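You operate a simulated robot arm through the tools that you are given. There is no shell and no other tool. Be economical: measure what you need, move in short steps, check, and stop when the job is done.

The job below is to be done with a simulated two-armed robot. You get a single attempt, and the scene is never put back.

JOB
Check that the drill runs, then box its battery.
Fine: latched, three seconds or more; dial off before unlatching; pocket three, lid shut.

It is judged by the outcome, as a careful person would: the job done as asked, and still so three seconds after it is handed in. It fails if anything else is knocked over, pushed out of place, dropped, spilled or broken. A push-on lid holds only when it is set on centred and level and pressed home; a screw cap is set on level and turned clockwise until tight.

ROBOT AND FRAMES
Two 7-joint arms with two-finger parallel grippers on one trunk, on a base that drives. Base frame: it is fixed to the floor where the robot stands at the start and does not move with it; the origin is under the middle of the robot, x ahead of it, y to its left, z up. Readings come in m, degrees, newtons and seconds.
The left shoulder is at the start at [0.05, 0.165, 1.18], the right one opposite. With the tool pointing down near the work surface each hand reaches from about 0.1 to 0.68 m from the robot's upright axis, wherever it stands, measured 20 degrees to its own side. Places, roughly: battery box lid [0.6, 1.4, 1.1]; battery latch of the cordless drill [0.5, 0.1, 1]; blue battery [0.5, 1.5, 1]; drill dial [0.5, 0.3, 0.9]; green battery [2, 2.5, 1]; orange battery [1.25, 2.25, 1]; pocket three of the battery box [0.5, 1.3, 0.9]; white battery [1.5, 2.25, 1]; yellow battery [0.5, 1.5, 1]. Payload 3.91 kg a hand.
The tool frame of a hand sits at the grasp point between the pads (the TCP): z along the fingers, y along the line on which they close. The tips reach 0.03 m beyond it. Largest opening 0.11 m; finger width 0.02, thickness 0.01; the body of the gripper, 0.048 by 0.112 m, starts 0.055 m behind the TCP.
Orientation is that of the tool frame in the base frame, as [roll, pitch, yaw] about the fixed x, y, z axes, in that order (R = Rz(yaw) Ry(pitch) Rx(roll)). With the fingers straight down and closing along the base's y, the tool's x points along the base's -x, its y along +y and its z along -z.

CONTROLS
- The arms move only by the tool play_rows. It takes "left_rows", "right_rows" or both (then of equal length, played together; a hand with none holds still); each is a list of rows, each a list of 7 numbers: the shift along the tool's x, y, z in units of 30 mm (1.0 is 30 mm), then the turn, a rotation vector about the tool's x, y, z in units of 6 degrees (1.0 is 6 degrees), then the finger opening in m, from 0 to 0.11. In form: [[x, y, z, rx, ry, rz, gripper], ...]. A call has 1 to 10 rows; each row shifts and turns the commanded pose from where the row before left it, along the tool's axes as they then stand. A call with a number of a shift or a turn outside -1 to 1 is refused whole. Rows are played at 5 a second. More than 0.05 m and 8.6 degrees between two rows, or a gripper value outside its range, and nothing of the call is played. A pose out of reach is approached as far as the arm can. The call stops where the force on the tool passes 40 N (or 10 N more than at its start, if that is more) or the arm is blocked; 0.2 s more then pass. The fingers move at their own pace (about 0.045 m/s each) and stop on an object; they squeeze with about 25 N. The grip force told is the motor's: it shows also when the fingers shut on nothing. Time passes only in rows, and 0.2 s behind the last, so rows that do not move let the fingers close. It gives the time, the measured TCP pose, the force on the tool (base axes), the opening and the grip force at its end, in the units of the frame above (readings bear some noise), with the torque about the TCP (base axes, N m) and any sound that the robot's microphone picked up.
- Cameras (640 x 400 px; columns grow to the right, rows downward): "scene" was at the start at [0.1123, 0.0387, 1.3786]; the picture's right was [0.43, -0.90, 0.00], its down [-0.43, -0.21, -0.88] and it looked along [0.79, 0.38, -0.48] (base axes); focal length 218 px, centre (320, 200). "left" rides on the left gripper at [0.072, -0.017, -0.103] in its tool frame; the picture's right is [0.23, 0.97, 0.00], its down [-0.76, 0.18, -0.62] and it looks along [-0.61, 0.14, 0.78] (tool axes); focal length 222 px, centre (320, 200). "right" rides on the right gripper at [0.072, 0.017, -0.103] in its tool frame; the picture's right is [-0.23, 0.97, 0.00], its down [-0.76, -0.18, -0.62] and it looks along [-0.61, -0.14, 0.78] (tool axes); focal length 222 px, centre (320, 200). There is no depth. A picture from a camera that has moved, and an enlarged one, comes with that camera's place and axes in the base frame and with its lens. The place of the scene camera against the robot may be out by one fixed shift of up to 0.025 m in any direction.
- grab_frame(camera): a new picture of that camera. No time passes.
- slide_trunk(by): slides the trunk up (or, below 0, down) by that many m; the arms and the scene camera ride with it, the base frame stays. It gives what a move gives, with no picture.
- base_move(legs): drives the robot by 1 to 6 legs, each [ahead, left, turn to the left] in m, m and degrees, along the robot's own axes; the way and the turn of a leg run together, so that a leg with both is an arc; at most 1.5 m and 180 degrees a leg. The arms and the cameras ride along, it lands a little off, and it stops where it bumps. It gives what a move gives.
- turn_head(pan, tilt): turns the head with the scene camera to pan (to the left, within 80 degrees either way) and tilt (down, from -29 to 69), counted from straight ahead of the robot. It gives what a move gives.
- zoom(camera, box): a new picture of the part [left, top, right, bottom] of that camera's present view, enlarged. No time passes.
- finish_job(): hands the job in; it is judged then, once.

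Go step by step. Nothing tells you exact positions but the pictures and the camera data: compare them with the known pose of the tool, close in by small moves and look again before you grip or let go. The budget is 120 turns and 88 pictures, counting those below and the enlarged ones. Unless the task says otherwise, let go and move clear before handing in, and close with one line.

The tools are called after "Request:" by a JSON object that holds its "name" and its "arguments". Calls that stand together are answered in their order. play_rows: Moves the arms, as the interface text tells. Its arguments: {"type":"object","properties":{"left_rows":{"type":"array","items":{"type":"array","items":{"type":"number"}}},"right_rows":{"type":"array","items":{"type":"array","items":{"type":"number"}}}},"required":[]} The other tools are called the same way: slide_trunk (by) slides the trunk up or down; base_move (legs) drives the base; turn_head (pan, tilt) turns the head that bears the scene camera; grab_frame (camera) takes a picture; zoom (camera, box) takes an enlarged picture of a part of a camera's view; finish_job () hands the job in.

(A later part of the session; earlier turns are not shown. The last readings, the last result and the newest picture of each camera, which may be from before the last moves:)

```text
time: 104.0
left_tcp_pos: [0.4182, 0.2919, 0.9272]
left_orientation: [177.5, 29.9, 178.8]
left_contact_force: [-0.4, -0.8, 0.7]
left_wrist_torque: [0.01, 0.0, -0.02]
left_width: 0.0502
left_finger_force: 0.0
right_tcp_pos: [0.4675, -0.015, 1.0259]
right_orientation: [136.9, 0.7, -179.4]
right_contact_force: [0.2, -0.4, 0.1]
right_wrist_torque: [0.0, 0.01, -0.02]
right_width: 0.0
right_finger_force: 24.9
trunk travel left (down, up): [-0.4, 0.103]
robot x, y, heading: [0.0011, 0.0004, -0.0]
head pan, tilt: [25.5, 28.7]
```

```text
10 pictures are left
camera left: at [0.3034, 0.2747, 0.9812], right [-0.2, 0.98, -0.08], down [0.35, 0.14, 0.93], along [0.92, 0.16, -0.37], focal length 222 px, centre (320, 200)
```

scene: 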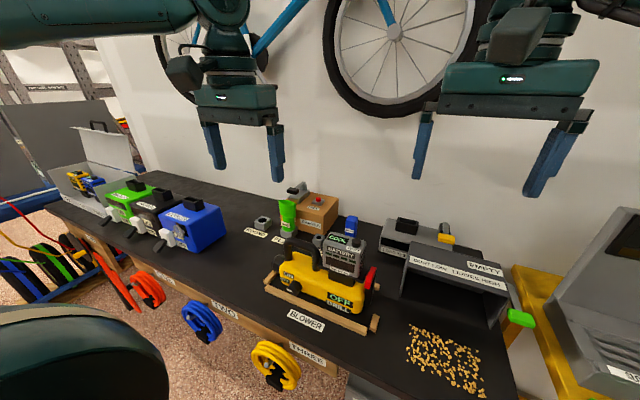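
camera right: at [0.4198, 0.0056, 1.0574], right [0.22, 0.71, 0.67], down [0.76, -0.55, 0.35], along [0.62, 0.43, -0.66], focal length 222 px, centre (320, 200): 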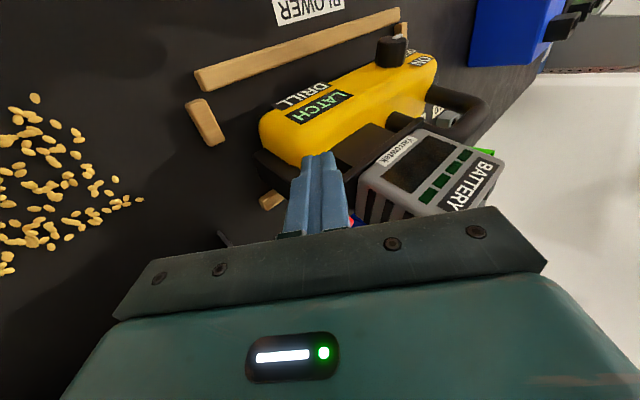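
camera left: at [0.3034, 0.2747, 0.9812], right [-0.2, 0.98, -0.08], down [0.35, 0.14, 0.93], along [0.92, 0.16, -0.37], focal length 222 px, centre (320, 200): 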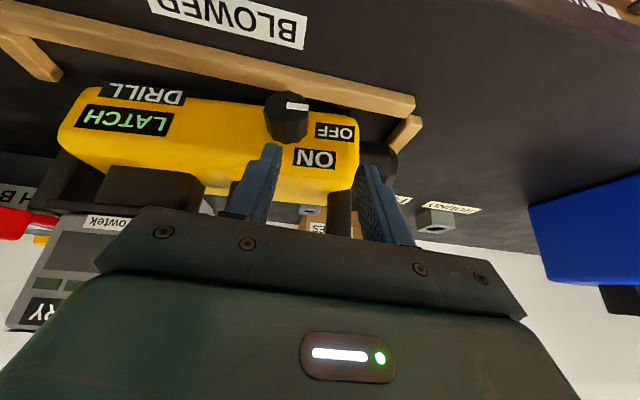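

The dial is now at about (0.435, 0.267, 0.859). Moving in, gripping, and turning it on.

Request:
{"name": "play_rows", "arguments": {"left_rows": [[0, -0.8, 0, 0, 0, 0, 0.05], [0.23, 0, 0.83, 0, 0, 0, 0.05], [0.23, 0, 0.83, 0, 0, 0, 0.05], [0, 0, 0, 0, 0, 0, 0.01], [0, 0, 0, 0, 0, 0, 0.01], [0, 0, 0, 0, 0, 0, 0.01], [0, 0, 0, 0, 0, 0, 0.01]]}}

Request:
{"name": "play_rows", "arguments": {"left_rows": [[0, -0.066, 0, -0.866, 0, 0.5, 0.01], [0, -0.066, 0, -0.866, 0, 0.5, 0.01], [0, -0.066, 0, -0.866, 0, 0.5, 0.01], [0, -0.066, 0, -0.866, 0, 0.5, 0.01], [0, -0.066, 0, -0.866, 0, 0.5, 0.01], [0, -0.066, 0, -0.866, 0, 0.5, 0.01], [0, 0, 0, 0, 0, 0, 0.01]]}}

Request:
{"name": "zoom", "arguments": {"camera": "scene", "box": [270, 220, 410, 330]}}

```text
time: 105.6
left_tcp_pos: [0.4314, 0.2673, 0.8785]
left_orientation: [177.5, 29.7, 178.8]
left_contact_force: [0.4, -5.8, -0.2]
left_wrist_torque: [0.05, -0.17, 0.1]
left_width: 0.0351
left_finger_force: 24.6
right_tcp_pos: [0.4681, -0.0145, 1.0252]
right_orientation: [136.9, 0.6, -179.6]
right_contact_force: [0.5, 0.0, -0.5]
right_wrist_torque: [0.01, 0.03, 0.0]
right_width: 0.0
right_finger_force: 24.9
trunk travel left (down, up): [-0.4, 0.103]
robot x, y, heading: [0.0013, -0.0004, -0.2]
head pan, tilt: [25.5, 28.7]
```

```text
time: 107.2
left_tcp_pos: [0.4294, 0.2569, 0.8756]
left_orientation: [137.8, 22.9, 160.4]
left_contact_force: [1.8, -7.5, -0.3]
left_wrist_torque: [-0.3, 0.05, 0.29]
left_width: 0.0335
left_finger_force: 25.0
right_tcp_pos: [0.468, -0.0148, 1.0257]
right_orientation: [136.9, 0.6, -179.4]
right_contact_force: [0.0, 1.0, 0.1]
right_wrist_torque: [0.01, 0.06, 0.0]
right_width: 0.0002
right_finger_force: 25.3
trunk travel left (down, up): [-0.4, 0.103]
robot x, y, heading: [-0.0011, -0.0023, -0.1]
head pan, tilt: [25.5, 28.7]
```

```text
3.64 times, centred on (340, 275) of scene
camera zoom: at [0.1123, 0.038, 1.3786], right [0.43, -0.9, 0.0], down [-0.43, -0.21, -0.88], along [0.79, 0.38, -0.48], focal length 794 px, centre (247, -73)
```

zoom: 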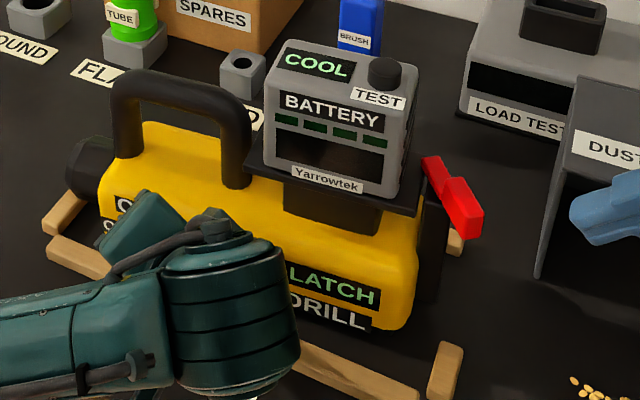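

Still LATCH, and the lever isn't actually at its end (my push had jammed against the tip of the handle). I'll turn the dial off, keep holding it as a brace, and bring the right fingertip in nearer the pivot to swing the lever further.

Request:
{"name": "play_rows", "arguments": {"left_rows": [[0, 0.066, 0, 0.866, 0, -0.5, 0.01], [0, 0.066, 0, 0.866, 0, -0.5, 0.01], [0, 0.066, 0, 0.866, 0, -0.5, 0.01], [0, 0.066, 0, 0.866, 0, -0.5, 0.01], [0, 0.066, 0, 0.866, 0, -0.5, 0.01], [0, 0.066, 0, 0.866, 0, -0.5, 0.01], [0, 0.066, 0, 0.866, 0, -0.5, 0.01], [0, 0.066, 0, 0.866, 0, -0.5, 0.01]], "right_rows": [[0.5, 0, 0, 0, 0, 0, 0], [0, 0.118, 0.9, 0, 0, 0, 0], [0, 0.118, 0.9, 0, 0, 0, 0], [0, 0.118, 0.9, 0, 0, 0, 0], [0, 0, 0, 0, 0, 0, 0], [0, 0, 0, 0, 0, 0, 0], [0, 0, 0, 0, 0, 0, 0], [0, 0, 0, 0, 0, 0, 0]]}}

Request:
{"name": "play_rows", "arguments": {"right_rows": [[-0.2, 0, 0, 0, 0, 0, 0], [-0.2, 0, 0, 0, 0, 0, 0], [-0.2, 0, 0, 0, 0, 0, 0], [-0.2, 0, 0, 0, 0, 0, 0], [-0.2, 0, 0, 0, 0, 0, 0], [-0.2, 0, 0, 0, 0, 0, 0], [-0.2, 0, 0, 0, 0, 0, 0], [-0.2, 0, 0, 0, 0, 0, 0], [-0.2, 0, 0, 0, 0, 0, 0], [-0.2, 0, 0, 0, 0, 0, 0]]}}

```text
time: 109.0
left_tcp_pos: [0.4299, 0.2765, 0.8813]
left_orientation: [-168.8, 29.5, -174.0]
left_contact_force: [-4.9, 15.3, 11.7]
left_wrist_torque: [0.57, -0.49, 0.68]
left_width: 0.0341
left_finger_force: 24.2
right_tcp_pos: [0.4522, 0.0501, 0.9745]
right_orientation: [136.9, 0.7, -179.6]
right_contact_force: [0.7, 0.7, 0.1]
right_wrist_torque: [-0.03, 0.02, 0.03]
right_width: 0.0002
right_finger_force: 24.9
trunk travel left (down, up): [-0.4, 0.103]
robot x, y, heading: [-0.0021, 0.0016, 0.1]
head pan, tilt: [25.5, 28.7]
```

```text
time: 111.2
left_tcp_pos: [0.4303, 0.2729, 0.8797]
left_orientation: [-168.8, 29.3, -174.3]
left_contact_force: [11.3, 7.1, 1.5]
left_wrist_torque: [0.13, -0.06, 0.55]
left_width: 0.0345
left_finger_force: 25.8
right_tcp_pos: [0.5119, 0.0482, 0.9724]
right_orientation: [136.9, 0.6, -179.3]
right_contact_force: [-14.9, -13.2, 9.5]
right_wrist_torque: [-0.39, 0.27, 0.3]
right_width: 0.0001
right_finger_force: 25.0
trunk travel left (down, up): [-0.4, 0.103]
robot x, y, heading: [-0.0044, 0.0017, -0.2]
head pan, tilt: [25.5, 28.7]
```

Request:
{"name": "zoom", "arguments": {"camera": "scene", "box": [280, 225, 410, 325]}}

```text
4.00 times, centred on (345, 275) of scene
camera zoom: at [0.1105, 0.0372, 1.3788], right [0.43, -0.9, 0.0], down [-0.43, -0.21, -0.88], along [0.79, 0.38, -0.48], focal length 873 px, centre (220, -100)
```

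zoom: 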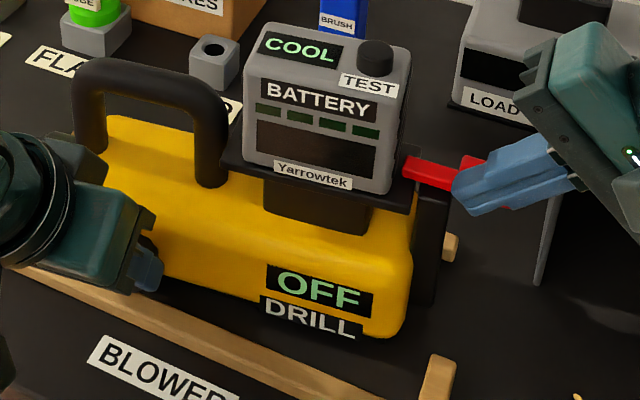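

The lever now points straight out (~90°) and the display has cleared to OFF — it looks latched. A small extra push to seat it, then back off and turn the dial on.

Request:
{"name": "play_rows", "arguments": {"right_rows": [[-0.1, 0, 0, 0, 0, 0, 0], [-0.1, 0, 0, 0, 0, 0, 0], [0.3, 0, 0, 0, 0, 0, 0], [0.8, 0, 0, 0, 0, 0, 0], [0, 0, -0.8, 0, 0, 0, 0], [0, 0, -0.8, 0, 0, 0, 0]]}}

Request:
{"name": "play_rows", "arguments": {"left_rows": [[0, -0.066, 0, -0.866, 0, 0.5, 0.01], [0, -0.066, 0, -0.866, 0, 0.5, 0.01], [0, -0.066, 0, -0.866, 0, 0.5, 0.01], [0, -0.066, 0, -0.866, 0, 0.5, 0.01], [0, -0.066, 0, -0.866, 0, 0.5, 0.01], [0, -0.066, 0, -0.866, 0, 0.5, 0.01], [0, -0.066, 0, -0.866, 0, 0.5, 0.01], [0, -0.066, 0, -0.866, 0, 0.5, 0.01], [0, 0, 0, 0, 0, 0, 0.01]]}}

Request:
{"name": "zoom", "arguments": {"camera": "scene", "box": [280, 225, 410, 325]}}

```text
time: 112.6
left_tcp_pos: [0.4277, 0.2729, 0.8817]
left_orientation: [-168.6, 29.3, -174.4]
left_contact_force: [-8.3, -3.9, 12.5]
left_wrist_torque: [-0.2, 0.17, 0.15]
left_width: 0.0345
left_finger_force: 25.1
right_tcp_pos: [0.4846, 0.0139, 1.0081]
right_orientation: [136.9, 0.6, -179.5]
right_contact_force: [-0.2, 0.0, 1.1]
right_wrist_torque: [0.01, 0.0, 0.0]
right_width: 0.0001
right_finger_force: 24.7
trunk travel left (down, up): [-0.4, 0.103]
robot x, y, heading: [0.0012, 0.0002, -0.1]
head pan, tilt: [25.5, 28.7]
```

```text
time: 114.6
left_tcp_pos: [0.4299, 0.2581, 0.8761]
left_orientation: [137.8, 22.8, 160.4]
left_contact_force: [1.4, 1.0, 0.2]
left_wrist_torque: [-0.14, 0.38, 0.57]
left_width: 0.0333
left_finger_force: 25.0
right_tcp_pos: [0.4862, 0.016, 1.0076]
right_orientation: [136.9, 0.6, -179.4]
right_contact_force: [0.3, 0.1, 0.9]
right_wrist_torque: [-0.01, -0.02, -0.01]
right_width: 0.0
right_finger_force: 25.4
trunk travel left (down, up): [-0.4, 0.103]
robot x, y, heading: [0.0019, -0.0011, -0.0]
head pan, tilt: [25.5, 28.7]
```

```text
4.00 times, centred on (345, 275) of scene
camera zoom: at [0.1129, 0.0391, 1.3784], right [0.43, -0.9, 0.0], down [-0.43, -0.21, -0.88], along [0.79, 0.38, -0.48], focal length 873 px, centre (220, -100)
```

zoom: 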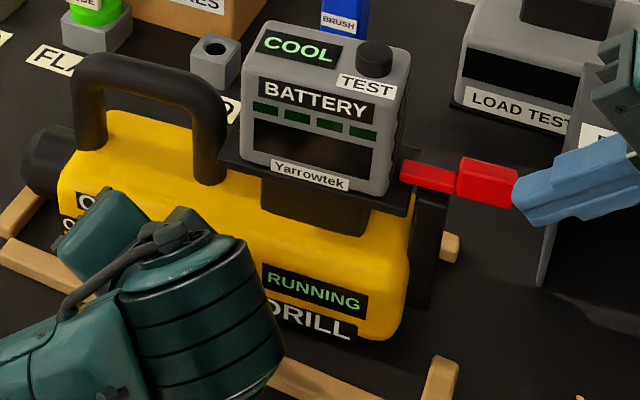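

"RUNNING" — latched and on. I'll hold for over four seconds, then turn the dial off.

Request:
{"name": "play_rows", "arguments": {"left_rows": [[0, 0, 0, 0, 0, 0, 0.01], [0, 0, 0, 0, 0, 0, 0.01], [0, 0, 0, 0, 0, 0, 0.01], [0, 0, 0, 0, 0, 0, 0.01], [0, 0, 0, 0, 0, 0, 0.01], [0, 0, 0, 0, 0, 0, 0.01], [0, 0, 0, 0, 0, 0, 0.01], [0, 0, 0, 0, 0, 0, 0.01], [0, 0, 0, 0, 0, 0, 0.01], [0, 0, 0, 0, 0, 0, 0.01]]}}

Request:
{"name": "play_rows", "arguments": {"left_rows": [[0, 0, 0, 0, 0, 0, 0.01], [0, 0, 0, 0, 0, 0, 0.01], [0, 0, 0, 0, 0, 0, 0.01], [0, 0, 0, 0, 0, 0, 0.01], [0, 0, 0, 0, 0, 0, 0.01], [0, 0, 0, 0, 0, 0, 0.01], [0, 0, 0, 0, 0, 0, 0.01], [0, 0, 0, 0, 0, 0, 0.01], [0, 0, 0, 0, 0, 0, 0.01], [0, 0, 0, 0, 0, 0, 0.01]]}}

Request:
{"name": "play_rows", "arguments": {"left_rows": [[0, 0.066, 0, 0.866, 0, -0.5, 0.01], [0, 0.066, 0, 0.866, 0, -0.5, 0.01], [0, 0.066, 0, 0.866, 0, -0.5, 0.01], [0, 0.066, 0, 0.866, 0, -0.5, 0.01], [0, 0.066, 0, 0.866, 0, -0.5, 0.01], [0, 0.066, 0, 0.866, 0, -0.5, 0.01], [0, 0.066, 0, 0.866, 0, -0.5, 0.01], [0, 0.066, 0, 0.866, 0, -0.5, 0.01], [0, 0.066, 0, 0.866, 0, -0.5, 0.01]]}}

Request:
{"name": "zoom", "arguments": {"camera": "scene", "box": [280, 215, 420, 325]}}

```text
time: 116.8
left_tcp_pos: [0.4301, 0.2578, 0.8769]
left_orientation: [137.9, 23.0, 160.5]
left_contact_force: [0.4, 5.4, -0.3]
left_wrist_torque: [-0.02, 0.32, 0.7]
left_width: 0.0332
left_finger_force: 25.3
right_tcp_pos: [0.4861, 0.0181, 1.0078]
right_orientation: [137.0, 0.6, -179.5]
right_contact_force: [0.6, -0.8, -0.8]
right_wrist_torque: [-0.01, 0.0, -0.04]
right_width: 0.0002
right_finger_force: 25.2
trunk travel left (down, up): [-0.4, 0.103]
robot x, y, heading: [-0.0019, -0.0027, 0.1]
head pan, tilt: [25.5, 28.7]
```

```text
time: 119.0
left_tcp_pos: [0.4303, 0.2584, 0.8755]
left_orientation: [137.9, 22.8, 160.5]
left_contact_force: [-0.4, 4.1, 0.8]
left_wrist_torque: [-0.03, 0.34, 0.65]
left_width: 0.0333
left_finger_force: 25.0
right_tcp_pos: [0.4851, 0.0165, 1.0085]
right_orientation: [137.1, 0.6, -179.5]
right_contact_force: [-0.5, -0.3, -0.3]
right_wrist_torque: [-0.05, 0.02, 0.0]
right_width: 0.0001
right_finger_force: 25.0
trunk travel left (down, up): [-0.4, 0.103]
robot x, y, heading: [0.0007, -0.0024, -0.2]
head pan, tilt: [25.5, 28.7]
```

```text
time: 121.0
left_tcp_pos: [0.431, 0.2754, 0.8812]
left_orientation: [-161.8, 28.7, -170.9]
left_contact_force: [-5.1, 11.0, 1.1]
left_wrist_torque: [0.37, -0.55, 0.73]
left_width: 0.0336
left_finger_force: 24.8
right_tcp_pos: [0.485, 0.016, 1.0082]
right_orientation: [137.1, 0.8, -179.5]
right_contact_force: [0.1, 0.2, -0.7]
right_wrist_torque: [0.0, 0.02, -0.01]
right_width: 0.0
right_finger_force: 25.1
trunk travel left (down, up): [-0.4, 0.103]
robot x, y, heading: [-0.0022, 0.0018, 0.1]
head pan, tilt: [25.5, 28.7]
```

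```text
3.64 times, centred on (350, 270) of scene
camera zoom: at [0.1115, 0.0397, 1.3786], right [0.43, -0.9, 0.0], down [-0.43, -0.21, -0.88], along [0.79, 0.38, -0.48], focal length 794 px, centre (211, -54)
```

zoom: 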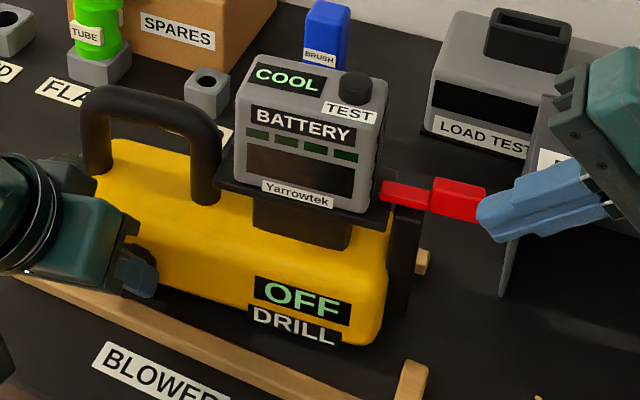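

The drill ran for about 6 s and is off again. Now I unlatch: I'll level the right hand, grip the lever's handle and swing it back in.

Request:
{"name": "play_rows", "arguments": {"right_rows": [[0, -0.87, -0.78, 0, 0, 0, 0.06], [0, -0.87, -0.78, 0, 0, 0, 0.06], [0, 0, 0, -1, 0, 0, 0.06], [0, 0, 0, -1, 0, 0, 0.06], [0, 0, 0, -1, 0, 0, 0.06], [0, 0, 0, -1, 0, 0, 0.06], [0, 0, 0, -1, 0, 0, 0.06], [0, 0, 0, -1, 0, 0, 0.06], [0, 0, 0, -1, 0, 0, 0.06], [0, 0, 0, -1, 0, 0, 0.06]]}}

Request:
{"name": "play_rows", "arguments": {"right_rows": [[-0.8, -0.92, 0, 0, 0, 0, 0.06], [-0.8, -0.92, 0, 0, 0, 0, 0.06], [0, 0, 0, 0, 0, 0, 0.06]]}}

Request:
{"name": "zoom", "arguments": {"camera": "right", "box": [180, 60, 460, 240]}}

```text
time: 123.2
left_tcp_pos: [0.4296, 0.2746, 0.8798]
left_orientation: [-161.7, 28.4, -170.9]
left_contact_force: [-3.7, 4.3, 0.8]
left_wrist_torque: [0.12, 0.24, 0.39]
left_width: 0.0336
left_finger_force: 25.0
right_tcp_pos: [0.4865, -0.0531, 1.007]
right_orientation: [89.0, 0.7, -179.5]
right_contact_force: [-0.3, 0.0, -0.7]
right_wrist_torque: [-0.02, -0.03, -0.02]
right_width: 0.06
right_finger_force: 0.0
trunk travel left (down, up): [-0.4, 0.103]
robot x, y, heading: [-0.0011, 0.0017, 0.2]
head pan, tilt: [25.5, 28.7]
```

```text
time: 124.0
left_tcp_pos: [0.4305, 0.2764, 0.8792]
left_orientation: [-161.8, 28.3, -171.0]
left_contact_force: [-1.3, 4.4, -0.4]
left_wrist_torque: [0.1, 0.37, 0.22]
left_width: 0.0337
left_finger_force: 25.1
right_tcp_pos: [0.5294, -0.0536, 0.9633]
right_orientation: [88.9, 0.5, -179.5]
right_contact_force: [-0.1, 0.0, 0.1]
right_wrist_torque: [0.02, -0.01, 0.05]
right_width: 0.06
right_finger_force: 0.0
right hand out of reach, approached as far as the arm can: row 2
trunk travel left (down, up): [-0.4, 0.103]
robot x, y, heading: [-0.001, 0.0015, 0.1]
head pan, tilt: [25.5, 28.7]
```

```text
2.22 times, centred on (320, 150) of right
camera zoom: at [0.4569, -0.1585, 0.9772], right [0.22, -0.02, 0.98], down [0.77, -0.61, -0.18], along [0.6, 0.79, -0.12], focal length 494 px, centre (320, 311)
```

zoom: 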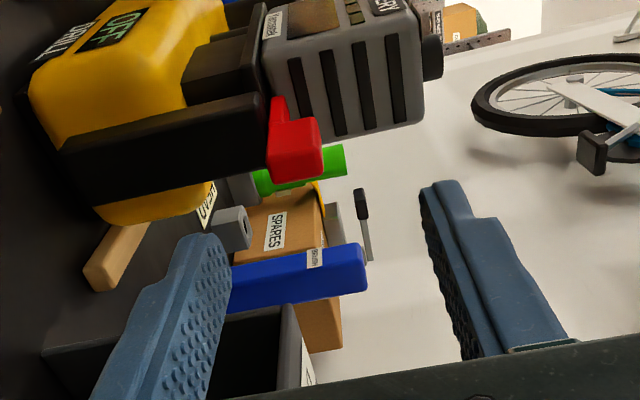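

The lever points outward with the handle at about (0.522, 0.035, 0.956), between the open fingers. Advancing and gripping it.

Request:
{"name": "play_rows", "arguments": {"right_rows": [[0.09, -0.08, 0.785, 0, 0, 0, 0.06], [0.09, -0.08, 0.785, 0, 0, 0, 0.06], [0.09, -0.08, 0.785, 0, 0, 0, 0.06], [0, 0, 0, 0, 0, 0, 0.01], [0, 0, 0, 0, 0, 0, 0.01], [0, 0, 0, 0, 0, 0, 0.01], [0, 0, 0, 0, 0, 0, 0.01]]}}

```text
time: 125.6
left_tcp_pos: [0.4311, 0.2744, 0.8806]
left_orientation: [-161.8, 28.5, -171.0]
left_contact_force: [0.2, -3.5, 0.1]
left_wrist_torque: [-0.11, 0.27, 0.17]
left_width: 0.0335
left_finger_force: 25.4
right_tcp_pos: [0.5188, 0.0186, 0.9562]
right_orientation: [89.0, 0.5, -179.4]
right_contact_force: [-1.2, 4.6, 0.4]
right_wrist_torque: [-0.54, 0.07, -0.1]
right_width: 0.0225
right_finger_force: 25.0
trunk travel left (down, up): [-0.4, 0.103]
robot x, y, heading: [0.0003, -0.003, -0.0]
head pan, tilt: [25.5, 28.7]
```

Gripped. Swinging it in along the arc.

Request:
{"name": "play_rows", "arguments": {"right_rows": [[0.26, 0, 0.02, 0, 0, 0, 0.01], [0.25, 0, 0.06, 0, 0, 0, 0.01], [0.243, 0, 0.1, 0, 0, 0, 0.01], [0.223, 0, 0.137, 0, 0, 0, 0.01], [0.2, 0, 0.17, 0, 0, 0, 0.01], [0.17, 0, 0.2, 0, 0, 0, 0.01], [0.137, 0, 0.22, 0, 0, 0, 0.01], [0.1, 0, 0.23, 0, 0, 0, 0.01], [0.06, 0, 0.23, 0, 0, 0, 0.01], [0.02, 0, 0.2, 0, 0, 0, 0.01]]}}

```text
time: 127.8
left_tcp_pos: [0.4305, 0.275, 0.8792]
left_orientation: [-161.7, 28.4, -171.0]
left_contact_force: [0.5, 3.8, -7.4]
left_wrist_torque: [0.16, 0.32, 0.55]
left_width: 0.0331
left_finger_force: 24.9
right_tcp_pos: [0.4691, 0.0644, 0.9555]
right_orientation: [89.0, 0.6, -179.5]
right_contact_force: [0.1, -0.2, 0.7]
right_wrist_torque: [-0.02, -0.01, -0.02]
right_width: 0.01
right_finger_force: 0.1
trunk travel left (down, up): [-0.4, 0.103]
robot x, y, heading: [-0.0008, -0.0019, 0.0]
head pan, tilt: [25.5, 28.7]
```

The grip slipped off partway. I'll look at where the lever is now.

Request:
{"name": "zoom", "arguments": {"camera": "scene", "box": [320, 220, 410, 300]}}

```text
5.00 times, centred on (365, 260) of scene
camera zoom: at [0.1126, 0.0393, 1.3785], right [0.43, -0.9, 0.0], down [-0.43, -0.21, -0.88], along [0.79, 0.38, -0.48], focal length 1092 px, centre (95, -100)
```

zoom: 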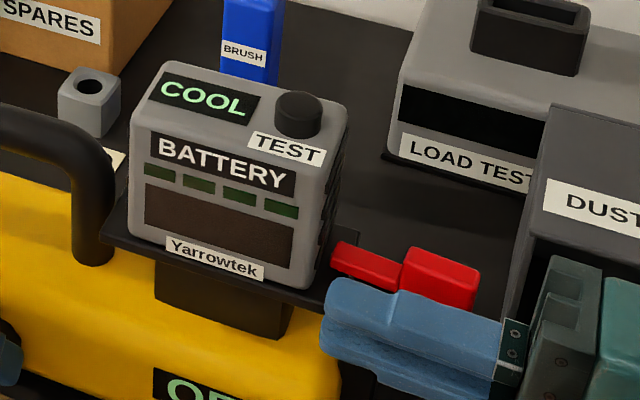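

The lever is still at ~90° (grip slipped at once). I'll instead use vertical closed fingers from behind the lever to push it round; first reorienting the right hand.

Request:
{"name": "play_rows", "arguments": {"right_rows": [[0, 0, -1, 0, 0, 0, 0], [0, 0, -1, 0, 0, 0, 0], [0, 1, 0, 0, 0, 0, 0], [0, 1, 0, 0, 0, 0, 0], [0, 1, 0, 0, 0, 0, 0], [0, 1, 0, 0, 0, 0, 0], [0, 0, 0, 1, 0, 0, 0], [0, 0, 0, 1, 0, 0, 0], [0, 0, 0, 1, 0, 0, 0], [0, 0, 0, 1, 0, 0, 0]]}}

Request:
{"name": "play_rows", "arguments": {"right_rows": [[0, 0, 0, 1, 0, 0, 0], [0, 0, 0, 1, 0, 0, 0], [0, 0, 0, 1, 0, 0, 0], [0, 0, 0, 1, 0, 0, 0], [0, 0, 0, 1, 0, 0, 0], [0, 0, 0, 1, 0, 0, 0], [0, 0, 0, 1, 0, 0, 0], [0, 0, 0, 1, 0, 0, 0], [0, 0, 0, 1, 0, 0, 0], [0, 0, 0, 1, 0, 0, 0]]}}

Request:
{"name": "play_rows", "arguments": {"right_rows": [[0, 0, 0, 1, 0, 0, 0], [-0.75, 0.25, 0, 0.16, 0, 0, 0], [-0.75, 0.25, 0, 0, 0, 0, 0], [-0.75, 0.25, 0, 0, 0, 0, 0], [-0.75, 0.25, 0, 0, 0, 0, 0]]}}

```text
time: 130.0
left_tcp_pos: [0.4306, 0.2751, 0.8801]
left_orientation: [-161.8, 28.5, -171.0]
left_contact_force: [0.5, 3.5, -7.9]
left_wrist_torque: [0.12, 0.34, 0.31]
left_width: 0.0328
left_finger_force: 25.1
right_tcp_pos: [0.4691, 0.002, 1.0751]
right_orientation: [113.0, 0.6, -179.6]
right_contact_force: [-0.1, -0.2, 0.4]
right_wrist_torque: [-0.01, -0.04, 0.04]
right_width: 0.0002
right_finger_force: 24.8
trunk travel left (down, up): [-0.4, 0.103]
robot x, y, heading: [0.0014, -0.0014, 0.0]
head pan, tilt: [25.5, 28.7]
```

```text
time: 132.2
left_tcp_pos: [0.4304, 0.275, 0.8792]
left_orientation: [-161.8, 28.5, -171.0]
left_contact_force: [0.7, 2.1, -8.4]
left_wrist_torque: [0.09, 0.34, 0.34]
left_width: 0.0329
left_finger_force: 25.0
right_tcp_pos: [0.4682, 0.0014, 1.0737]
right_orientation: [173.0, 0.6, -179.5]
right_contact_force: [-0.5, 0.0, -0.2]
right_wrist_torque: [-0.01, 0.01, 0.01]
right_width: 0.0001
right_finger_force: 25.4
trunk travel left (down, up): [-0.4, 0.103]
robot x, y, heading: [-0.0016, -0.0012, 0.2]
head pan, tilt: [25.5, 28.7]
```

```text
time: 133.4
left_tcp_pos: [0.4306, 0.2745, 0.8795]
left_orientation: [-161.8, 28.5, -171.0]
left_contact_force: [0.7, 2.0, -8.3]
left_wrist_torque: [0.07, 0.33, 0.39]
left_width: 0.0326
left_finger_force: 25.1
right_tcp_pos: [0.558, 0.0338, 1.0761]
right_orientation: [180.0, 0.6, -179.5]
right_contact_force: [-0.5, -0.5, 0.5]
right_wrist_torque: [-0.01, -0.01, 0.01]
right_width: 0.0
right_finger_force: 25.8
trunk travel left (down, up): [-0.4, 0.103]
robot x, y, heading: [0.0004, 0.0013, -0.2]
head pan, tilt: [25.5, 28.7]
```

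Positioned behind the lever; descend, then sweep it back.

Request:
{"name": "play_rows", "arguments": {"right_rows": [[0, 0, 0.83, 0, 0, 0, 0], [0, 0, 0.83, 0, 0, 0, 0], [0, 0, 0.83, 0, 0, 0, 0], [0, 0, 0.83, 0, 0, 0, 0]]}}

Request:
{"name": "play_rows", "arguments": {"right_rows": [[0.27, 0, 0, 0, 0, 0, 0], [0.27, 0, 0, 0, 0, 0, 0], [0.45, -0.117, 0, 0, 0, 0, 0], [0.47, 0, 0, 0, 0, 0, 0], [0.45, 0.127, 0, 0, 0, 0, 0], [0.403, 0.24, 0, 0, 0, 0, 0], [0.327, 0.333, 0, 0, 0, 0, 0], [0.23, 0.41, 0, 0, 0, 0, 0], [0, 0.15, 0, 0, 0, 0, 0]]}}

```text
time: 134.4
left_tcp_pos: [0.4303, 0.2738, 0.8795]
left_orientation: [-161.9, 28.6, -171.0]
left_contact_force: [1.7, 2.2, -8.8]
left_wrist_torque: [0.06, 0.21, 0.36]
left_width: 0.0328
left_finger_force: 25.1
right_tcp_pos: [0.5598, 0.034, 0.9772]
right_orientation: [179.9, 0.5, -179.4]
right_contact_force: [-0.2, 0.4, -0.8]
right_wrist_torque: [-0.02, -0.01, 0.0]
right_width: 0.0
right_finger_force: 25.2
trunk travel left (down, up): [-0.4, 0.103]
robot x, y, heading: [-0.0013, 0.0019, 0.1]
head pan, tilt: [25.5, 28.7]
```

```text
time: 136.4
left_tcp_pos: [0.4308, 0.2768, 0.8806]
left_orientation: [-162.3, 28.5, -170.9]
left_contact_force: [-0.1, 14.4, -9.4]
left_wrist_torque: [0.4, 0.34, 0.31]
left_width: 0.033
left_finger_force: 24.8
right_tcp_pos: [0.4737, 0.0644, 0.9762]
right_orientation: [-179.6, 0.7, -179.8]
right_contact_force: [-1.3, -23.5, 4.8]
right_wrist_torque: [-0.38, -0.02, 0.05]
right_width: 0.0002
right_finger_force: 24.8
trunk travel left (down, up): [-0.4, 0.103]
robot x, y, heading: [-0.0005, -0.001, 0.0]
head pan, tilt: [25.5, 28.7]
```

The lever is back against its inner stop (23 N resistance), so it is unlatched with the dial off. Now I lift the right hand, release the dial with the left, and yaw the right hand 90° to grasp the battery front-to-back.

Request:
{"name": "play_rows", "arguments": {"right_rows": [[0, -0.3, 0, 0, 0, 0, 0], [0, -0.2, -1, 0, 0, 0, 0], [0, 0, -1, 0, 0, 0, 0.03], [0, 0, -1, 0, 0, 0, 0.06], [0, 0, -1, 0, 0, 0, 0.08], [0, 0, -1, 0, 0, -1, 0.09], [0, 0, -0.5, 0, 0, -1, 0.09], [0, 0, 0, 0, 0, -1, 0.09], [0, 0, 0, 0, 0, -1, 0.09], [0, 0, 0, 0, 0, -1, 0.09]], "left_rows": [[0, 0, 0, 0, 0, 0, 0.055], [0, 0, 0, 0, 0, 0, 0.055], [0, 0, -0.3, 0, 0, 0, 0.055], [0, 0, -1, 0, 0, 0, 0.055], [0, 0, -1, 0, 0, 0, 0.055], [0, 0, -1, 0, 0, 0, 0.055], [-0.5, 0, -0.8, -0.6, 0, 0.35, 0.05], [-0.5, 0, -0.8, -0.6, 0, 0.35, 0.05], [-0.5, 0, -0.8, -0.6, 0, 0.35, 0.05], [0, 0, 0, -0.6, 0, 0.35, 0.05]]}}

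Request:
{"name": "play_rows", "arguments": {"right_rows": [[0, 0, 0, 0, 0, -1, 0.09], [0, 0, 0, 0, 0, -1, 0.09], [0, 0, 0, 0, 0, -1, 0.09], [0, 0, 0, 0, 0, -1, 0.09], [0, 0, 0, 0, 0, -1, 0.09], [0, 0, 0, 0, 0, -1, 0.09], [0, 0, 0, 0, 0, -1, 0.09], [0, 0, 0, 0, 0, -1, 0.09], [0, 0, 0, 0, 0, -1, 0.09], [0, 0, 0, 0, 0, -1, 0.09]], "left_rows": [[0, 0, 0, 0, 1, 0, 0.05], [0, 0, 0, 0, 1, 0, 0.05], [0, 0, 0, 0, 1, 0, 0.05], [0, 0, 0, 0, 1, 0, 0.05], [0, 0, 0, 0, 1, 0, 0.05], [0, 0.8, 0, 0, 0, 0, 0.05], [0, 0.8, 0, 0, 0, 0, 0.05], [0, 0.8, 0, 0, 0, 0, 0.05], [0, 0, 0, 0, 0, 0, 0.05], [0, 0, 0, 0, 0, 0, 0.05]]}}

```text
time: 138.6
left_tcp_pos: [0.3833, 0.3154, 1.0463]
left_orientation: [179.0, 29.8, 179.5]
left_contact_force: [-0.4, -1.1, -0.1]
left_wrist_torque: [0.0, 0.03, -0.01]
left_width: 0.0501
left_finger_force: 0.0
right_tcp_pos: [0.4704, 0.0503, 1.1399]
right_orientation: [-179.7, 0.6, -149.3]
right_contact_force: [-0.2, 0.0, 0.3]
right_wrist_torque: [0.01, 0.03, 0.04]
right_width: 0.0901
right_finger_force: 0.1
trunk travel left (down, up): [-0.4, 0.103]
robot x, y, heading: [-0.0024, -0.0004, -0.2]
head pan, tilt: [25.5, 28.7]
```

```text
time: 140.8
left_tcp_pos: [0.3845, 0.387, 1.0471]
left_orientation: [179.1, -0.2, 180.0]
left_contact_force: [-0.3, -0.2, 0.6]
left_wrist_torque: [0.04, 0.0, -0.01]
left_width: 0.0501
left_finger_force: 0.1
right_tcp_pos: [0.47, 0.0465, 1.14]
right_orientation: [-179.5, 0.3, -116.7]
right_contact_force: [0.4, 0.1, 0.2]
right_wrist_torque: [0.0, -0.03, -0.05]
right_width: 0.0899
right_finger_force: 0.0
right hand out of reach, approached as far as the arm can: row 6, 7, 8, 9, 10
trunk travel left (down, up): [-0.4, 0.103]
robot x, y, heading: [0.0001, -0.0041, 0.1]
head pan, tilt: [25.5, 28.7]
```

The right wrist can't reach that yaw, so I'll use the left hand for the battery. Moving the right hand clear and yawing the left.

Request:
{"name": "play_rows", "arguments": {"right_rows": [[0.9, 0, 0, 0, 0, 0, 0.05], [0.9, 0, 0, 0, 0, 0, 0.05], [0.9, 0, 0, 0, 0, 0, 0.05], [0.9, 0, 0, 0, 0, 0, 0.05], [0.9, 0, 0, 0, 0, 0, 0.05], [0, 0, 0, 0, 0, 1, 0.05], [0, 0, 0, 0, 0, 1, 0.05], [0, 0, 0, 0, 0, 1, 0.05], [0, 0, 0, 0, 0, 1, 0.05], [0, 0, 0, 0, 0, 1, 0.05]], "left_rows": [[0, 0, -0.9, 0, 0, 1, 0.09], [0, 0, -0.9, 0, 0, 1, 0.09], [0, 0, -0.9, 0, 0, 1, 0.09], [0, 0, -0.7, 0, 0, 1, 0.09], [0, 0, 0, 0, 0, 1, 0.09], [0, 0, 0, 0, 0, 1, 0.09], [0, 0, 0, 0, 0, 1, 0.09], [0, 0, 0, 0, 0, 1, 0.09], [0, 0, 0, 0, 0, 1, 0.09], [0, 0, 0, 0, 0, 1, 0.09]]}}

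Request:
{"name": "play_rows", "arguments": {"left_rows": [[0, 0, 0, 0, 0, 1, 0.09], [0, 0, 0, 0, 0, 1, 0.09], [0, 0, 0, 0, 0, 1, 0.09], [0, 0, 0, 0, 0, 1, 0.09], [0, 0, 0, 0, 0, 1, 0.09], [0, 0, 0, 0, 0, 0, 0.09]]}}

```text
time: 143.0
left_tcp_pos: [0.3838, 0.3848, 1.1496]
left_orientation: [179.8, -0.7, 119.8]
left_contact_force: [-0.2, -0.7, -0.3]
left_wrist_torque: [-0.01, 0.01, 0.03]
left_width: 0.0899
left_finger_force: 0.0
right_tcp_pos: [0.4079, -0.0725, 1.138]
right_orientation: [-179.8, 0.6, -146.8]
right_contact_force: [-0.4, -0.8, 0.5]
right_wrist_torque: [-0.02, 0.02, 0.0]
right_width: 0.0499
right_finger_force: 0.1
trunk travel left (down, up): [-0.4, 0.103]
robot x, y, heading: [-0.0002, -0.0035, 0.0]
head pan, tilt: [25.5, 28.7]
```

```text
time: 144.4
left_tcp_pos: [0.3844, 0.3865, 1.1488]
left_orientation: [-179.8, -0.8, 89.9]
left_contact_force: [0.4, 0.2, 0.2]
left_wrist_torque: [-0.02, 0.01, -0.03]
left_width: 0.0901
left_finger_force: 0.1
right_tcp_pos: [0.407, -0.0733, 1.138]
right_orientation: [-179.8, 0.6, -146.7]
right_contact_force: [0.0, -0.3, -0.4]
right_wrist_torque: [-0.03, 0.0, -0.01]
right_width: 0.0502
right_finger_force: 0.1
trunk travel left (down, up): [-0.4, 0.103]
robot x, y, heading: [-0.0005, 0.0012, 0.1]
head pan, tilt: [25.5, 28.7]
```

Request:
{"name": "play_rows", "arguments": {"left_rows": [[-0.888, 0.584, 0.138, 0, 0, 0, 0.09], [-0.888, 0.584, 0.138, 0, 0, 0, 0.09], [-0.888, 0.584, 0.138, 0, 0, 0, 0.09], [-0.888, 0.584, 0.138, 0, 0, 0, 0.09], [-0.888, 0.584, 0.138, 0, 0, 0, 0.09], [-0.888, 0.584, 0.138, 0, 0, 0, 0.09], [-0.888, 0.584, 0.138, 0, 0, 0, 0.09]]}}

Request:
{"name": "grab_frame", "arguments": {"camera": "left"}}

```text
time: 146.0
left_tcp_pos: [0.5076, 0.1999, 1.1186]
left_orientation: [-179.8, -0.7, 90.0]
left_contact_force: [0.2, -1.4, 1.0]
left_wrist_torque: [0.05, -0.04, 0.02]
left_width: 0.0902
left_finger_force: 0.0
right_tcp_pos: [0.4079, -0.0734, 1.1375]
right_orientation: [-179.8, 0.6, -146.8]
right_contact_force: [-0.6, -0.6, 1.3]
right_wrist_torque: [0.0, -0.02, 0.01]
right_width: 0.0502
right_finger_force: 0.2
trunk travel left (down, up): [-0.4, 0.103]
robot x, y, heading: [0.004, -0.001, 0.1]
head pan, tilt: [25.5, 28.7]
```

```text
3 pictures are left
camera left: at [0.4902, 0.2719, 1.2221], right [0.97, 0.23, 0.0], down [0.18, -0.77, 0.61], along [0.14, -0.6, -0.79], focal length 222 px, centre (320, 200)
```

left: 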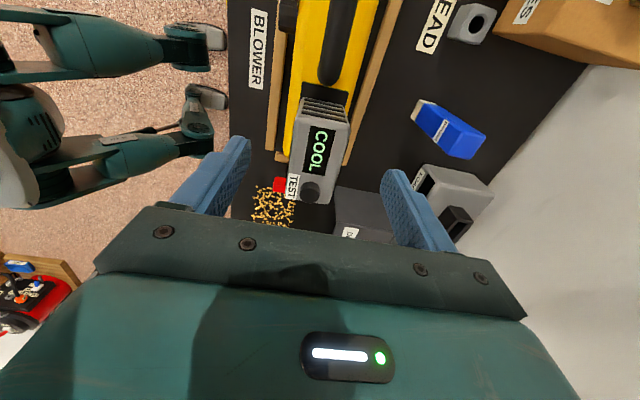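

The battery top is centred at about (0.512, 0.166), 49 mm deep front-to-back; the lever is folded in. Descending to grip the battery.

Request:
{"name": "play_rows", "arguments": {"left_rows": [[-0.565, 0.08, 0, 0, 0, 0, 0.09], [-0.565, 0.08, 0, 0, 0, 0, 0.09], [0, 0, 0.87, 0, 0, 0, 0.09], [0, 0, 0.87, 0, 0, 0, 0.09], [0, 0, 0.87, 0, 0, 0, 0.09], [0, 0, 0.87, 0, 0, 0, 0.09], [0, 0, 0, 0, 0, 0, 0.03], [0, 0, 0, 0, 0, 0, 0.03], [0, 0, 0, 0, 0, 0, 0.03], [0, 0, 0, 0, 0, 0, 0.03]]}}

Request:
{"name": "play_rows", "arguments": {"left_rows": [[0, 0, -0.15, 0, 0, 0, 0.03], [0, 0, -0.15, 0, 0, 0, 0.03], [0, 0, -0.15, 0, 0, 0, 0.03], [0, 0, -0.15, 0, 0, 0, 0.03]]}}

```text
time: 148.2
left_tcp_pos: [0.51, 0.1672, 1.0136]
left_orientation: [-179.7, -0.8, 90.0]
left_contact_force: [0.1, 0.5, -0.1]
left_wrist_torque: [-0.1, -0.04, 0.02]
left_width: 0.0542
left_finger_force: 24.7
right_tcp_pos: [0.407, -0.0724, 1.1377]
right_orientation: [-179.8, 0.6, -146.7]
right_contact_force: [-0.9, -0.4, 0.0]
right_wrist_torque: [0.0, -0.03, -0.01]
right_width: 0.0503
right_finger_force: 0.1
trunk travel left (down, up): [-0.4, 0.103]
robot x, y, heading: [-0.0004, 0.0015, -0.2]
head pan, tilt: [25.5, 28.7]
```

```text
time: 149.2
left_tcp_pos: [0.5124, 0.168, 1.0303]
left_orientation: [-179.6, -0.8, 90.0]
left_contact_force: [-3.0, 0.3, -7.0]
left_wrist_torque: [0.01, 0.34, 0.05]
left_width: 0.054
left_finger_force: 25.1
right_tcp_pos: [0.4069, -0.0725, 1.1388]
right_orientation: [-179.8, 0.6, -146.7]
right_contact_force: [-0.9, 0.1, 0.4]
right_wrist_torque: [-0.01, -0.02, 0.04]
right_width: 0.05
right_finger_force: 0.0
trunk travel left (down, up): [-0.4, 0.103]
robot x, y, heading: [-0.0, -0.0006, 0.0]
head pan, tilt: [25.5, 28.7]
```

Lifting at about 7 N. Continue and watch whether the load stays battery-like.

Request:
{"name": "play_rows", "arguments": {"left_rows": [[0, 0, -0.3, 0, 0, 0, 0.03], [0, 0, -0.3, 0, 0, 0, 0.03], [0, 0, -0.4, 0, 0, 0, 0.03], [0, 0, -0.5, 0, 0, 0, 0.03]]}}

```text
time: 150.2
left_tcp_pos: [0.5111, 0.1659, 1.0744]
left_orientation: [-179.7, -0.8, 89.9]
left_contact_force: [-0.3, -0.3, -5.7]
left_wrist_torque: [0.02, 0.01, -0.02]
left_width: 0.0538
left_finger_force: 24.9
right_tcp_pos: [0.4071, -0.0725, 1.1386]
right_orientation: [-179.9, 0.7, -146.7]
right_contact_force: [0.2, -0.3, -0.7]
right_wrist_torque: [0.01, 0.01, -0.02]
right_width: 0.05
right_finger_force: 0.1
trunk travel left (down, up): [-0.4, 0.103]
robot x, y, heading: [0.0001, -0.0001, 0.2]
head pan, tilt: [25.5, 28.7]
```

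The battery is free in the left hand (~0.6 kg). I'll raise and retract it for driving, then drive left to the battery box.

Request:
{"name": "play_rows", "arguments": {"left_rows": [[0, 0, -1, 0, 0, 0, 0.03], [0, 0, -1, 0, 0, 0, 0.03], [0, 0, -1, 0, 0, 0, 0.03], [0, 0, -1, 0, 0, 0, 0.03], [0, -0.5, -1, 0, 0, 0, 0.03], [0, -0.7, -1, 0, 0, 0, 0.03], [0.3, -0.7, 0, 0, 0, 0, 0.03], [0.5, -0.7, 0, 0, 0, 0, 0.03], [0.5, -0.5, 0, 0, 0, 0, 0.03]]}}

Request:
{"name": "base_move", "arguments": {"legs": [[-0.1, 0, 0], [0, 1.05, 0], [0.1, 0, 0]]}}

Request:
{"name": "turn_head", "arguments": {"pan": 25, "tilt": 35}}

```text
time: 152.2
left_tcp_pos: [0.4177, 0.2031, 1.2574]
left_orientation: [-179.9, -0.7, 90.1]
left_contact_force: [-0.5, 0.6, -5.1]
left_wrist_torque: [0.01, 0.0, 0.02]
left_width: 0.054
left_finger_force: 24.5
right_tcp_pos: [0.4068, -0.0725, 1.1393]
right_orientation: [-179.7, 0.6, -146.7]
right_contact_force: [0.8, -0.1, -0.5]
right_wrist_torque: [-0.04, -0.01, 0.04]
right_width: 0.0504
right_finger_force: 0.0
trunk travel left (down, up): [-0.4, 0.103]
robot x, y, heading: [0.0017, -0.002, 0.2]
head pan, tilt: [25.5, 28.7]
```

```text
time: 159.1
left_tcp_pos: [0.4101, 1.2636, 1.258]
left_orientation: [-179.7, -0.7, 90.5]
left_contact_force: [1.1, -0.4, -5.4]
left_wrist_torque: [0.06, 0.03, 0.01]
left_width: 0.0541
left_finger_force: 24.9
right_tcp_pos: [0.4016, 0.9879, 1.139]
right_orientation: [-179.8, 0.6, -146.1]
right_contact_force: [-0.1, 0.1, 0.2]
right_wrist_torque: [0.01, 0.02, 0.01]
right_width: 0.0503
right_finger_force: 0.0
trunk travel left (down, up): [-0.4, 0.103]
robot x, y, heading: [-0.0074, 1.0588, 0.5]
head pan, tilt: [25.5, 28.7]
```

```text
time: 159.8
left_tcp_pos: [0.4088, 1.2636, 1.2582]
left_orientation: [-179.8, -0.7, 90.6]
left_contact_force: [0.5, 0.6, -4.5]
left_wrist_torque: [0.05, -0.01, 0.0]
left_width: 0.0539
left_finger_force: 25.2
right_tcp_pos: [0.4, 0.9893, 1.1392]
right_orientation: [-179.8, 0.7, -146.0]
right_contact_force: [-0.4, 0.3, -0.4]
right_wrist_torque: [0.0, 0.0, -0.03]
right_width: 0.0501
right_finger_force: 0.0
trunk travel left (down, up): [-0.4, 0.103]
robot x, y, heading: [-0.0079, 1.0546, 0.7]
head pan, tilt: [25.0, 35.0]
```

Request:
{"name": "grab_frame", "arguments": {"camera": "scene"}}

```text
2 pictures are left
camera scene: at [0.1013, 1.094, 1.3688], right [0.43, -0.9, 0.0], down [-0.52, -0.25, -0.82], along [0.74, 0.36, -0.57], focal length 218 px, centre (320, 200)
```

scene: 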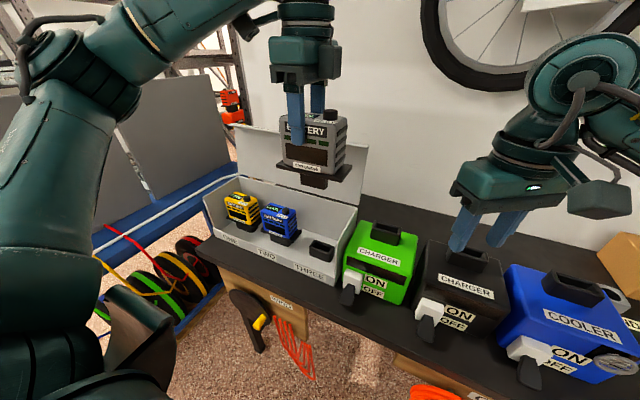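

The picture shows pocket three as the empty black socket near (0.50, 1.28), and the battery hangs straight with its flange and foot. I'll move the hand just right of it at height to get a precise left-camera view of the socket.

Request:
{"name": "play_rows", "arguments": {"left_rows": [[-0.53, 0.76, 0, 0, 0, 0.1, 0.03], [-0.53, 0.76, 0, 0, 0, 0, 0.03], [-0.53, 0.76, 0, 0, 0, 0, 0.03], [-0.53, 0.76, 0, 0, 0, 0, 0.03], [0, 0, 0.8, 0, 0, 0, 0.03], [0, 0, 0.8, 0, 0, 0, 0.03], [0, 0, 0.8, 0, 0, 0, 0.03]]}}

Request:
{"name": "grab_frame", "arguments": {"camera": "left"}}

```text
time: 161.4
left_tcp_pos: [0.4989, 1.2025, 1.1828]
left_orientation: [-179.8, -0.7, 90.1]
left_contact_force: [0.6, 0.7, -5.8]
left_wrist_torque: [0.07, 0.03, -0.03]
left_width: 0.054
left_finger_force: 24.6
right_tcp_pos: [0.4012, 0.9892, 1.1377]
right_orientation: [-179.8, 0.4, -146.0]
right_contact_force: [-0.6, 1.3, 0.0]
right_wrist_torque: [-0.02, -0.01, -0.04]
right_width: 0.05
right_finger_force: 0.1
trunk travel left (down, up): [-0.4, 0.103]
robot x, y, heading: [-0.0091, 1.0555, 0.6]
head pan, tilt: [25.0, 35.0]
```

```text
1 pictures are left
camera left: at [0.4828, 1.2746, 1.2878], right [0.97, 0.23, 0.0], down [0.18, -0.77, 0.61], along [0.14, -0.6, -0.79], focal length 222 px, centre (320, 200)
```

left: 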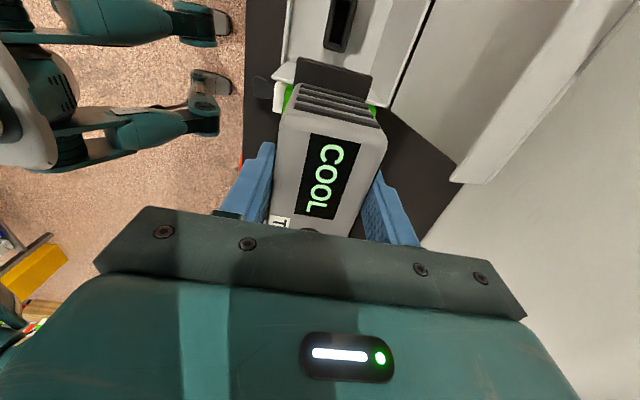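

The socket centre computes to about (0.511, 1.289). I'll move above it and lower until the foot hovers just over the socket, then check with the last picture.

Request:
{"name": "play_rows", "arguments": {"left_rows": [[0.96, 0.133, 0, 0, 0, 0, 0.03], [0.96, 0.133, 0, 0, 0, 0, 0.03], [0.96, 0.133, 0, 0, 0, 0, 0.03], [0, 0, 0.8, 0, 0, 0, 0.03], [0, 0, 0.8, 0, 0, 0, 0.03], [0, 0, 0.8, 0, 0, 0, 0.03], [0, 0, 0.8, 0, 0, 0, 0.03], [0, 0, 0.8, 0, 0, 0, 0.03], [0, 0, 0.8, 0, 0, 0, 0.03], [0, 0, 0.8, 0, 0, 0, 0.03]]}}

```text
time: 163.6
left_tcp_pos: [0.5105, 1.2879, 1.0154]
left_orientation: [-179.7, -0.7, 90.1]
left_contact_force: [-0.2, 0.1, -4.4]
left_wrist_torque: [0.05, 0.04, 0.0]
left_width: 0.0538
left_finger_force: 24.8
right_tcp_pos: [0.4005, 0.9882, 1.1385]
right_orientation: [-179.7, 0.6, -146.0]
right_contact_force: [0.0, 0.3, 0.1]
right_wrist_torque: [0.02, -0.02, -0.01]
right_width: 0.0503
right_finger_force: 0.0
trunk travel left (down, up): [-0.4, 0.103]
robot x, y, heading: [-0.0074, 1.0539, 0.9]
head pan, tilt: [25.0, 35.0]
```

Lowering slowly with force checks.

Request:
{"name": "play_rows", "arguments": {"left_rows": [[0, 0, 0.2, 0, 0, 0, 0.03], [0, 0, 0.2, 0, 0, 0, 0.03], [0, 0, 0.2, 0, 0, 0, 0.03], [0, 0, 0.2, 0, 0, 0, 0.03], [0, 0, 0.15, 0, 0, 0, 0.03], [0, 0, 0.15, 0, 0, 0, 0.03]]}}

```text
time: 165.0
left_tcp_pos: [0.511, 1.2908, 0.9838]
left_orientation: [-179.7, -0.8, 90.1]
left_contact_force: [0.4, -0.1, -5.6]
left_wrist_torque: [0.04, -0.01, 0.0]
left_width: 0.0539
left_finger_force: 24.8
right_tcp_pos: [0.3995, 0.9891, 1.1381]
right_orientation: [-179.8, 0.5, -146.0]
right_contact_force: [0.1, 0.0, 0.8]
right_wrist_torque: [-0.01, -0.04, 0.0]
right_width: 0.05
right_finger_force: 0.0
trunk travel left (down, up): [-0.4, 0.103]
robot x, y, heading: [-0.0071, 1.0557, 0.6]
head pan, tilt: [25.0, 35.0]
```

Request:
{"name": "play_rows", "arguments": {"left_rows": [[0, 0, 0.12, 0, 0, 0, 0.03], [0, 0, 0.12, 0, 0, 0, 0.03], [0, 0, 0.12, 0, 0, 0, 0.03], [0, 0, 0.12, 0, 0, 0, 0.03], [0, 0, 0.12, 0, 0, 0, 0.03]]}}

```text
time: 166.2
left_tcp_pos: [0.5102, 1.2926, 0.9667]
left_orientation: [-179.7, -0.8, 90.1]
left_contact_force: [-0.9, 5.9, -2.8]
left_wrist_torque: [0.71, 0.04, -0.05]
left_width: 0.0539
left_finger_force: 25.0
right_tcp_pos: [0.3996, 0.9886, 1.1391]
right_orientation: [-179.8, 0.6, -146.0]
right_contact_force: [0.5, -0.5, -0.4]
right_wrist_torque: [0.01, -0.02, 0.0]
right_width: 0.0501
right_finger_force: 0.0
trunk travel left (down, up): [-0.4, 0.103]
robot x, y, heading: [-0.0064, 1.0555, 0.7]
head pan, tilt: [25.0, 35.0]
```

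Contact with a sideways nudge of +y: the foot is engaging the socket and wants to go about 3 mm +y. Adjusting and continuing.

Request:
{"name": "play_rows", "arguments": {"left_rows": [[0.1, 0, 0, 0, 0, 0, 0.03], [0, 0, 0.1, 0, 0, 0, 0.03], [0, 0, 0.1, 0, 0, 0, 0.03], [0, 0, 0.1, 0, 0, 0, 0.03]]}}

```text
time: 167.2
left_tcp_pos: [0.51, 1.2941, 0.9582]
left_orientation: [-179.8, -0.7, 90.0]
left_contact_force: [-0.2, -0.9, -5.3]
left_wrist_torque: [0.04, 0.01, -0.02]
left_width: 0.0538
left_finger_force: 25.0
right_tcp_pos: [0.3996, 0.989, 1.1375]
right_orientation: [-179.8, 0.6, -146.0]
right_contact_force: [0.7, 1.0, 0.2]
right_wrist_torque: [0.02, -0.01, 0.04]
right_width: 0.0502
right_finger_force: 0.1
trunk travel left (down, up): [-0.4, 0.103]
robot x, y, heading: [-0.0093, 1.0517, 0.7]
head pan, tilt: [25.0, 35.0]
```

Free again and going in. Continuing down until it bottoms.

Request:
{"name": "play_rows", "arguments": {"left_rows": [[0, 0, 0.1, 0, 0, 0, 0.03], [0, 0, 0.1, 0, 0, 0, 0.03], [0, 0, 0.1, 0, 0, 0, 0.03], [0, 0, 0.1, 0, 0, 0, 0.03], [0, 0, 0.1, 0, 0, 0, 0.03]]}}

```text
time: 168.4
left_tcp_pos: [0.511, 1.2955, 0.9463]
left_orientation: [179.9, -0.8, 90.1]
left_contact_force: [-2.3, 4.3, 18.9]
left_wrist_torque: [-0.15, 0.41, -0.16]
left_width: 0.054
left_finger_force: 24.8
right_tcp_pos: [0.3985, 0.9884, 1.1401]
right_orientation: [-179.7, 0.8, -146.0]
right_contact_force: [0.4, 0.3, -0.2]
right_wrist_torque: [-0.01, 0.04, -0.01]
right_width: 0.05
right_finger_force: 0.0
trunk travel left (down, up): [-0.4, 0.103]
robot x, y, heading: [-0.0079, 1.0569, 0.8]
head pan, tilt: [25.0, 35.0]
```

It bottomed about 20 mm after the first contact, so the foot is in the socket. Releasing and rising clear.

Request:
{"name": "play_rows", "arguments": {"left_rows": [[0, 0, 0, 0, 0, 0, 0.08], [0, 0, 0, 0, 0, 0, 0.08], [0, 0, -0.5, 0, 0, 0, 0.08], [0, 0, -1, 0, 0, 0, 0.08], [0, 0, -1, 0, 0, 0, 0.08], [0, 0, -1, 0, 0, 0, 0.08], [0, 0, -1, 0, 0, 0, 0.08], [0, 0, -1, 0, 0, 0, 0.06], [0, 0, -1, 0, 0, 0, 0.04], [0, 0, -1, 0, 0, 0, 0.02]]}}

Request:
{"name": "play_rows", "arguments": {"left_rows": [[0, -0.9, -1, 0, 0, 0, 0], [0, -0.9, -1, 0, 0, 0, 0], [0, -0.9, 0, 0, 0, 0, 0], [0, -0.9, 0, 0, 0, 0, 0]]}}

Request:
{"name": "turn_head", "arguments": {"pan": 35, "tilt": 28}}

```text
time: 170.6
left_tcp_pos: [0.5108, 1.2892, 1.1675]
left_orientation: [-179.6, -0.7, 90.1]
left_contact_force: [0.3, -0.7, 0.6]
left_wrist_torque: [0.0, 0.03, -0.02]
left_width: 0.0197
left_finger_force: 0.2
right_tcp_pos: [0.3995, 0.988, 1.1389]
right_orientation: [-179.8, 0.6, -146.0]
right_contact_force: [0.7, 0.8, -0.4]
right_wrist_torque: [-0.02, 0.03, -0.01]
right_width: 0.05
right_finger_force: 0.1
trunk travel left (down, up): [-0.4, 0.103]
robot x, y, heading: [-0.01, 1.0587, 0.7]
head pan, tilt: [25.0, 35.0]
```

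```text
time: 171.6
left_tcp_pos: [0.402, 1.2918, 1.2276]
left_orientation: [-179.7, -0.9, 90.1]
left_contact_force: [0.5, 0.0, 0.2]
left_wrist_torque: [-0.01, -0.06, 0.01]
left_width: 0.0001
left_finger_force: 24.6
right_tcp_pos: [0.3989, 0.9872, 1.1387]
right_orientation: [-179.8, 0.6, -146.0]
right_contact_force: [-0.3, -0.6, 0.4]
right_wrist_torque: [0.0, 0.01, 0.0]
right_width: 0.0501
right_finger_force: 0.0
trunk travel left (down, up): [-0.4, 0.103]
robot x, y, heading: [-0.0103, 1.0534, 0.5]
head pan, tilt: [25.0, 35.0]
```

```text
time: 172.3
left_tcp_pos: [0.4026, 1.2911, 1.2276]
left_orientation: [-179.8, -0.8, 90.1]
left_contact_force: [-0.4, -0.2, 0.1]
left_wrist_torque: [0.01, -0.02, 0.01]
left_width: 0.0001
left_finger_force: 25.6
right_tcp_pos: [0.3994, 0.9875, 1.1388]
right_orientation: [-179.8, 0.7, -146.0]
right_contact_force: [-0.3, -0.9, 0.3]
right_wrist_torque: [0.0, 0.05, 0.04]
right_width: 0.0499
right_finger_force: 0.1
trunk travel left (down, up): [-0.4, 0.103]
robot x, y, heading: [-0.005, 1.0597, 0.6]
head pan, tilt: [35.0, 28.0]
```

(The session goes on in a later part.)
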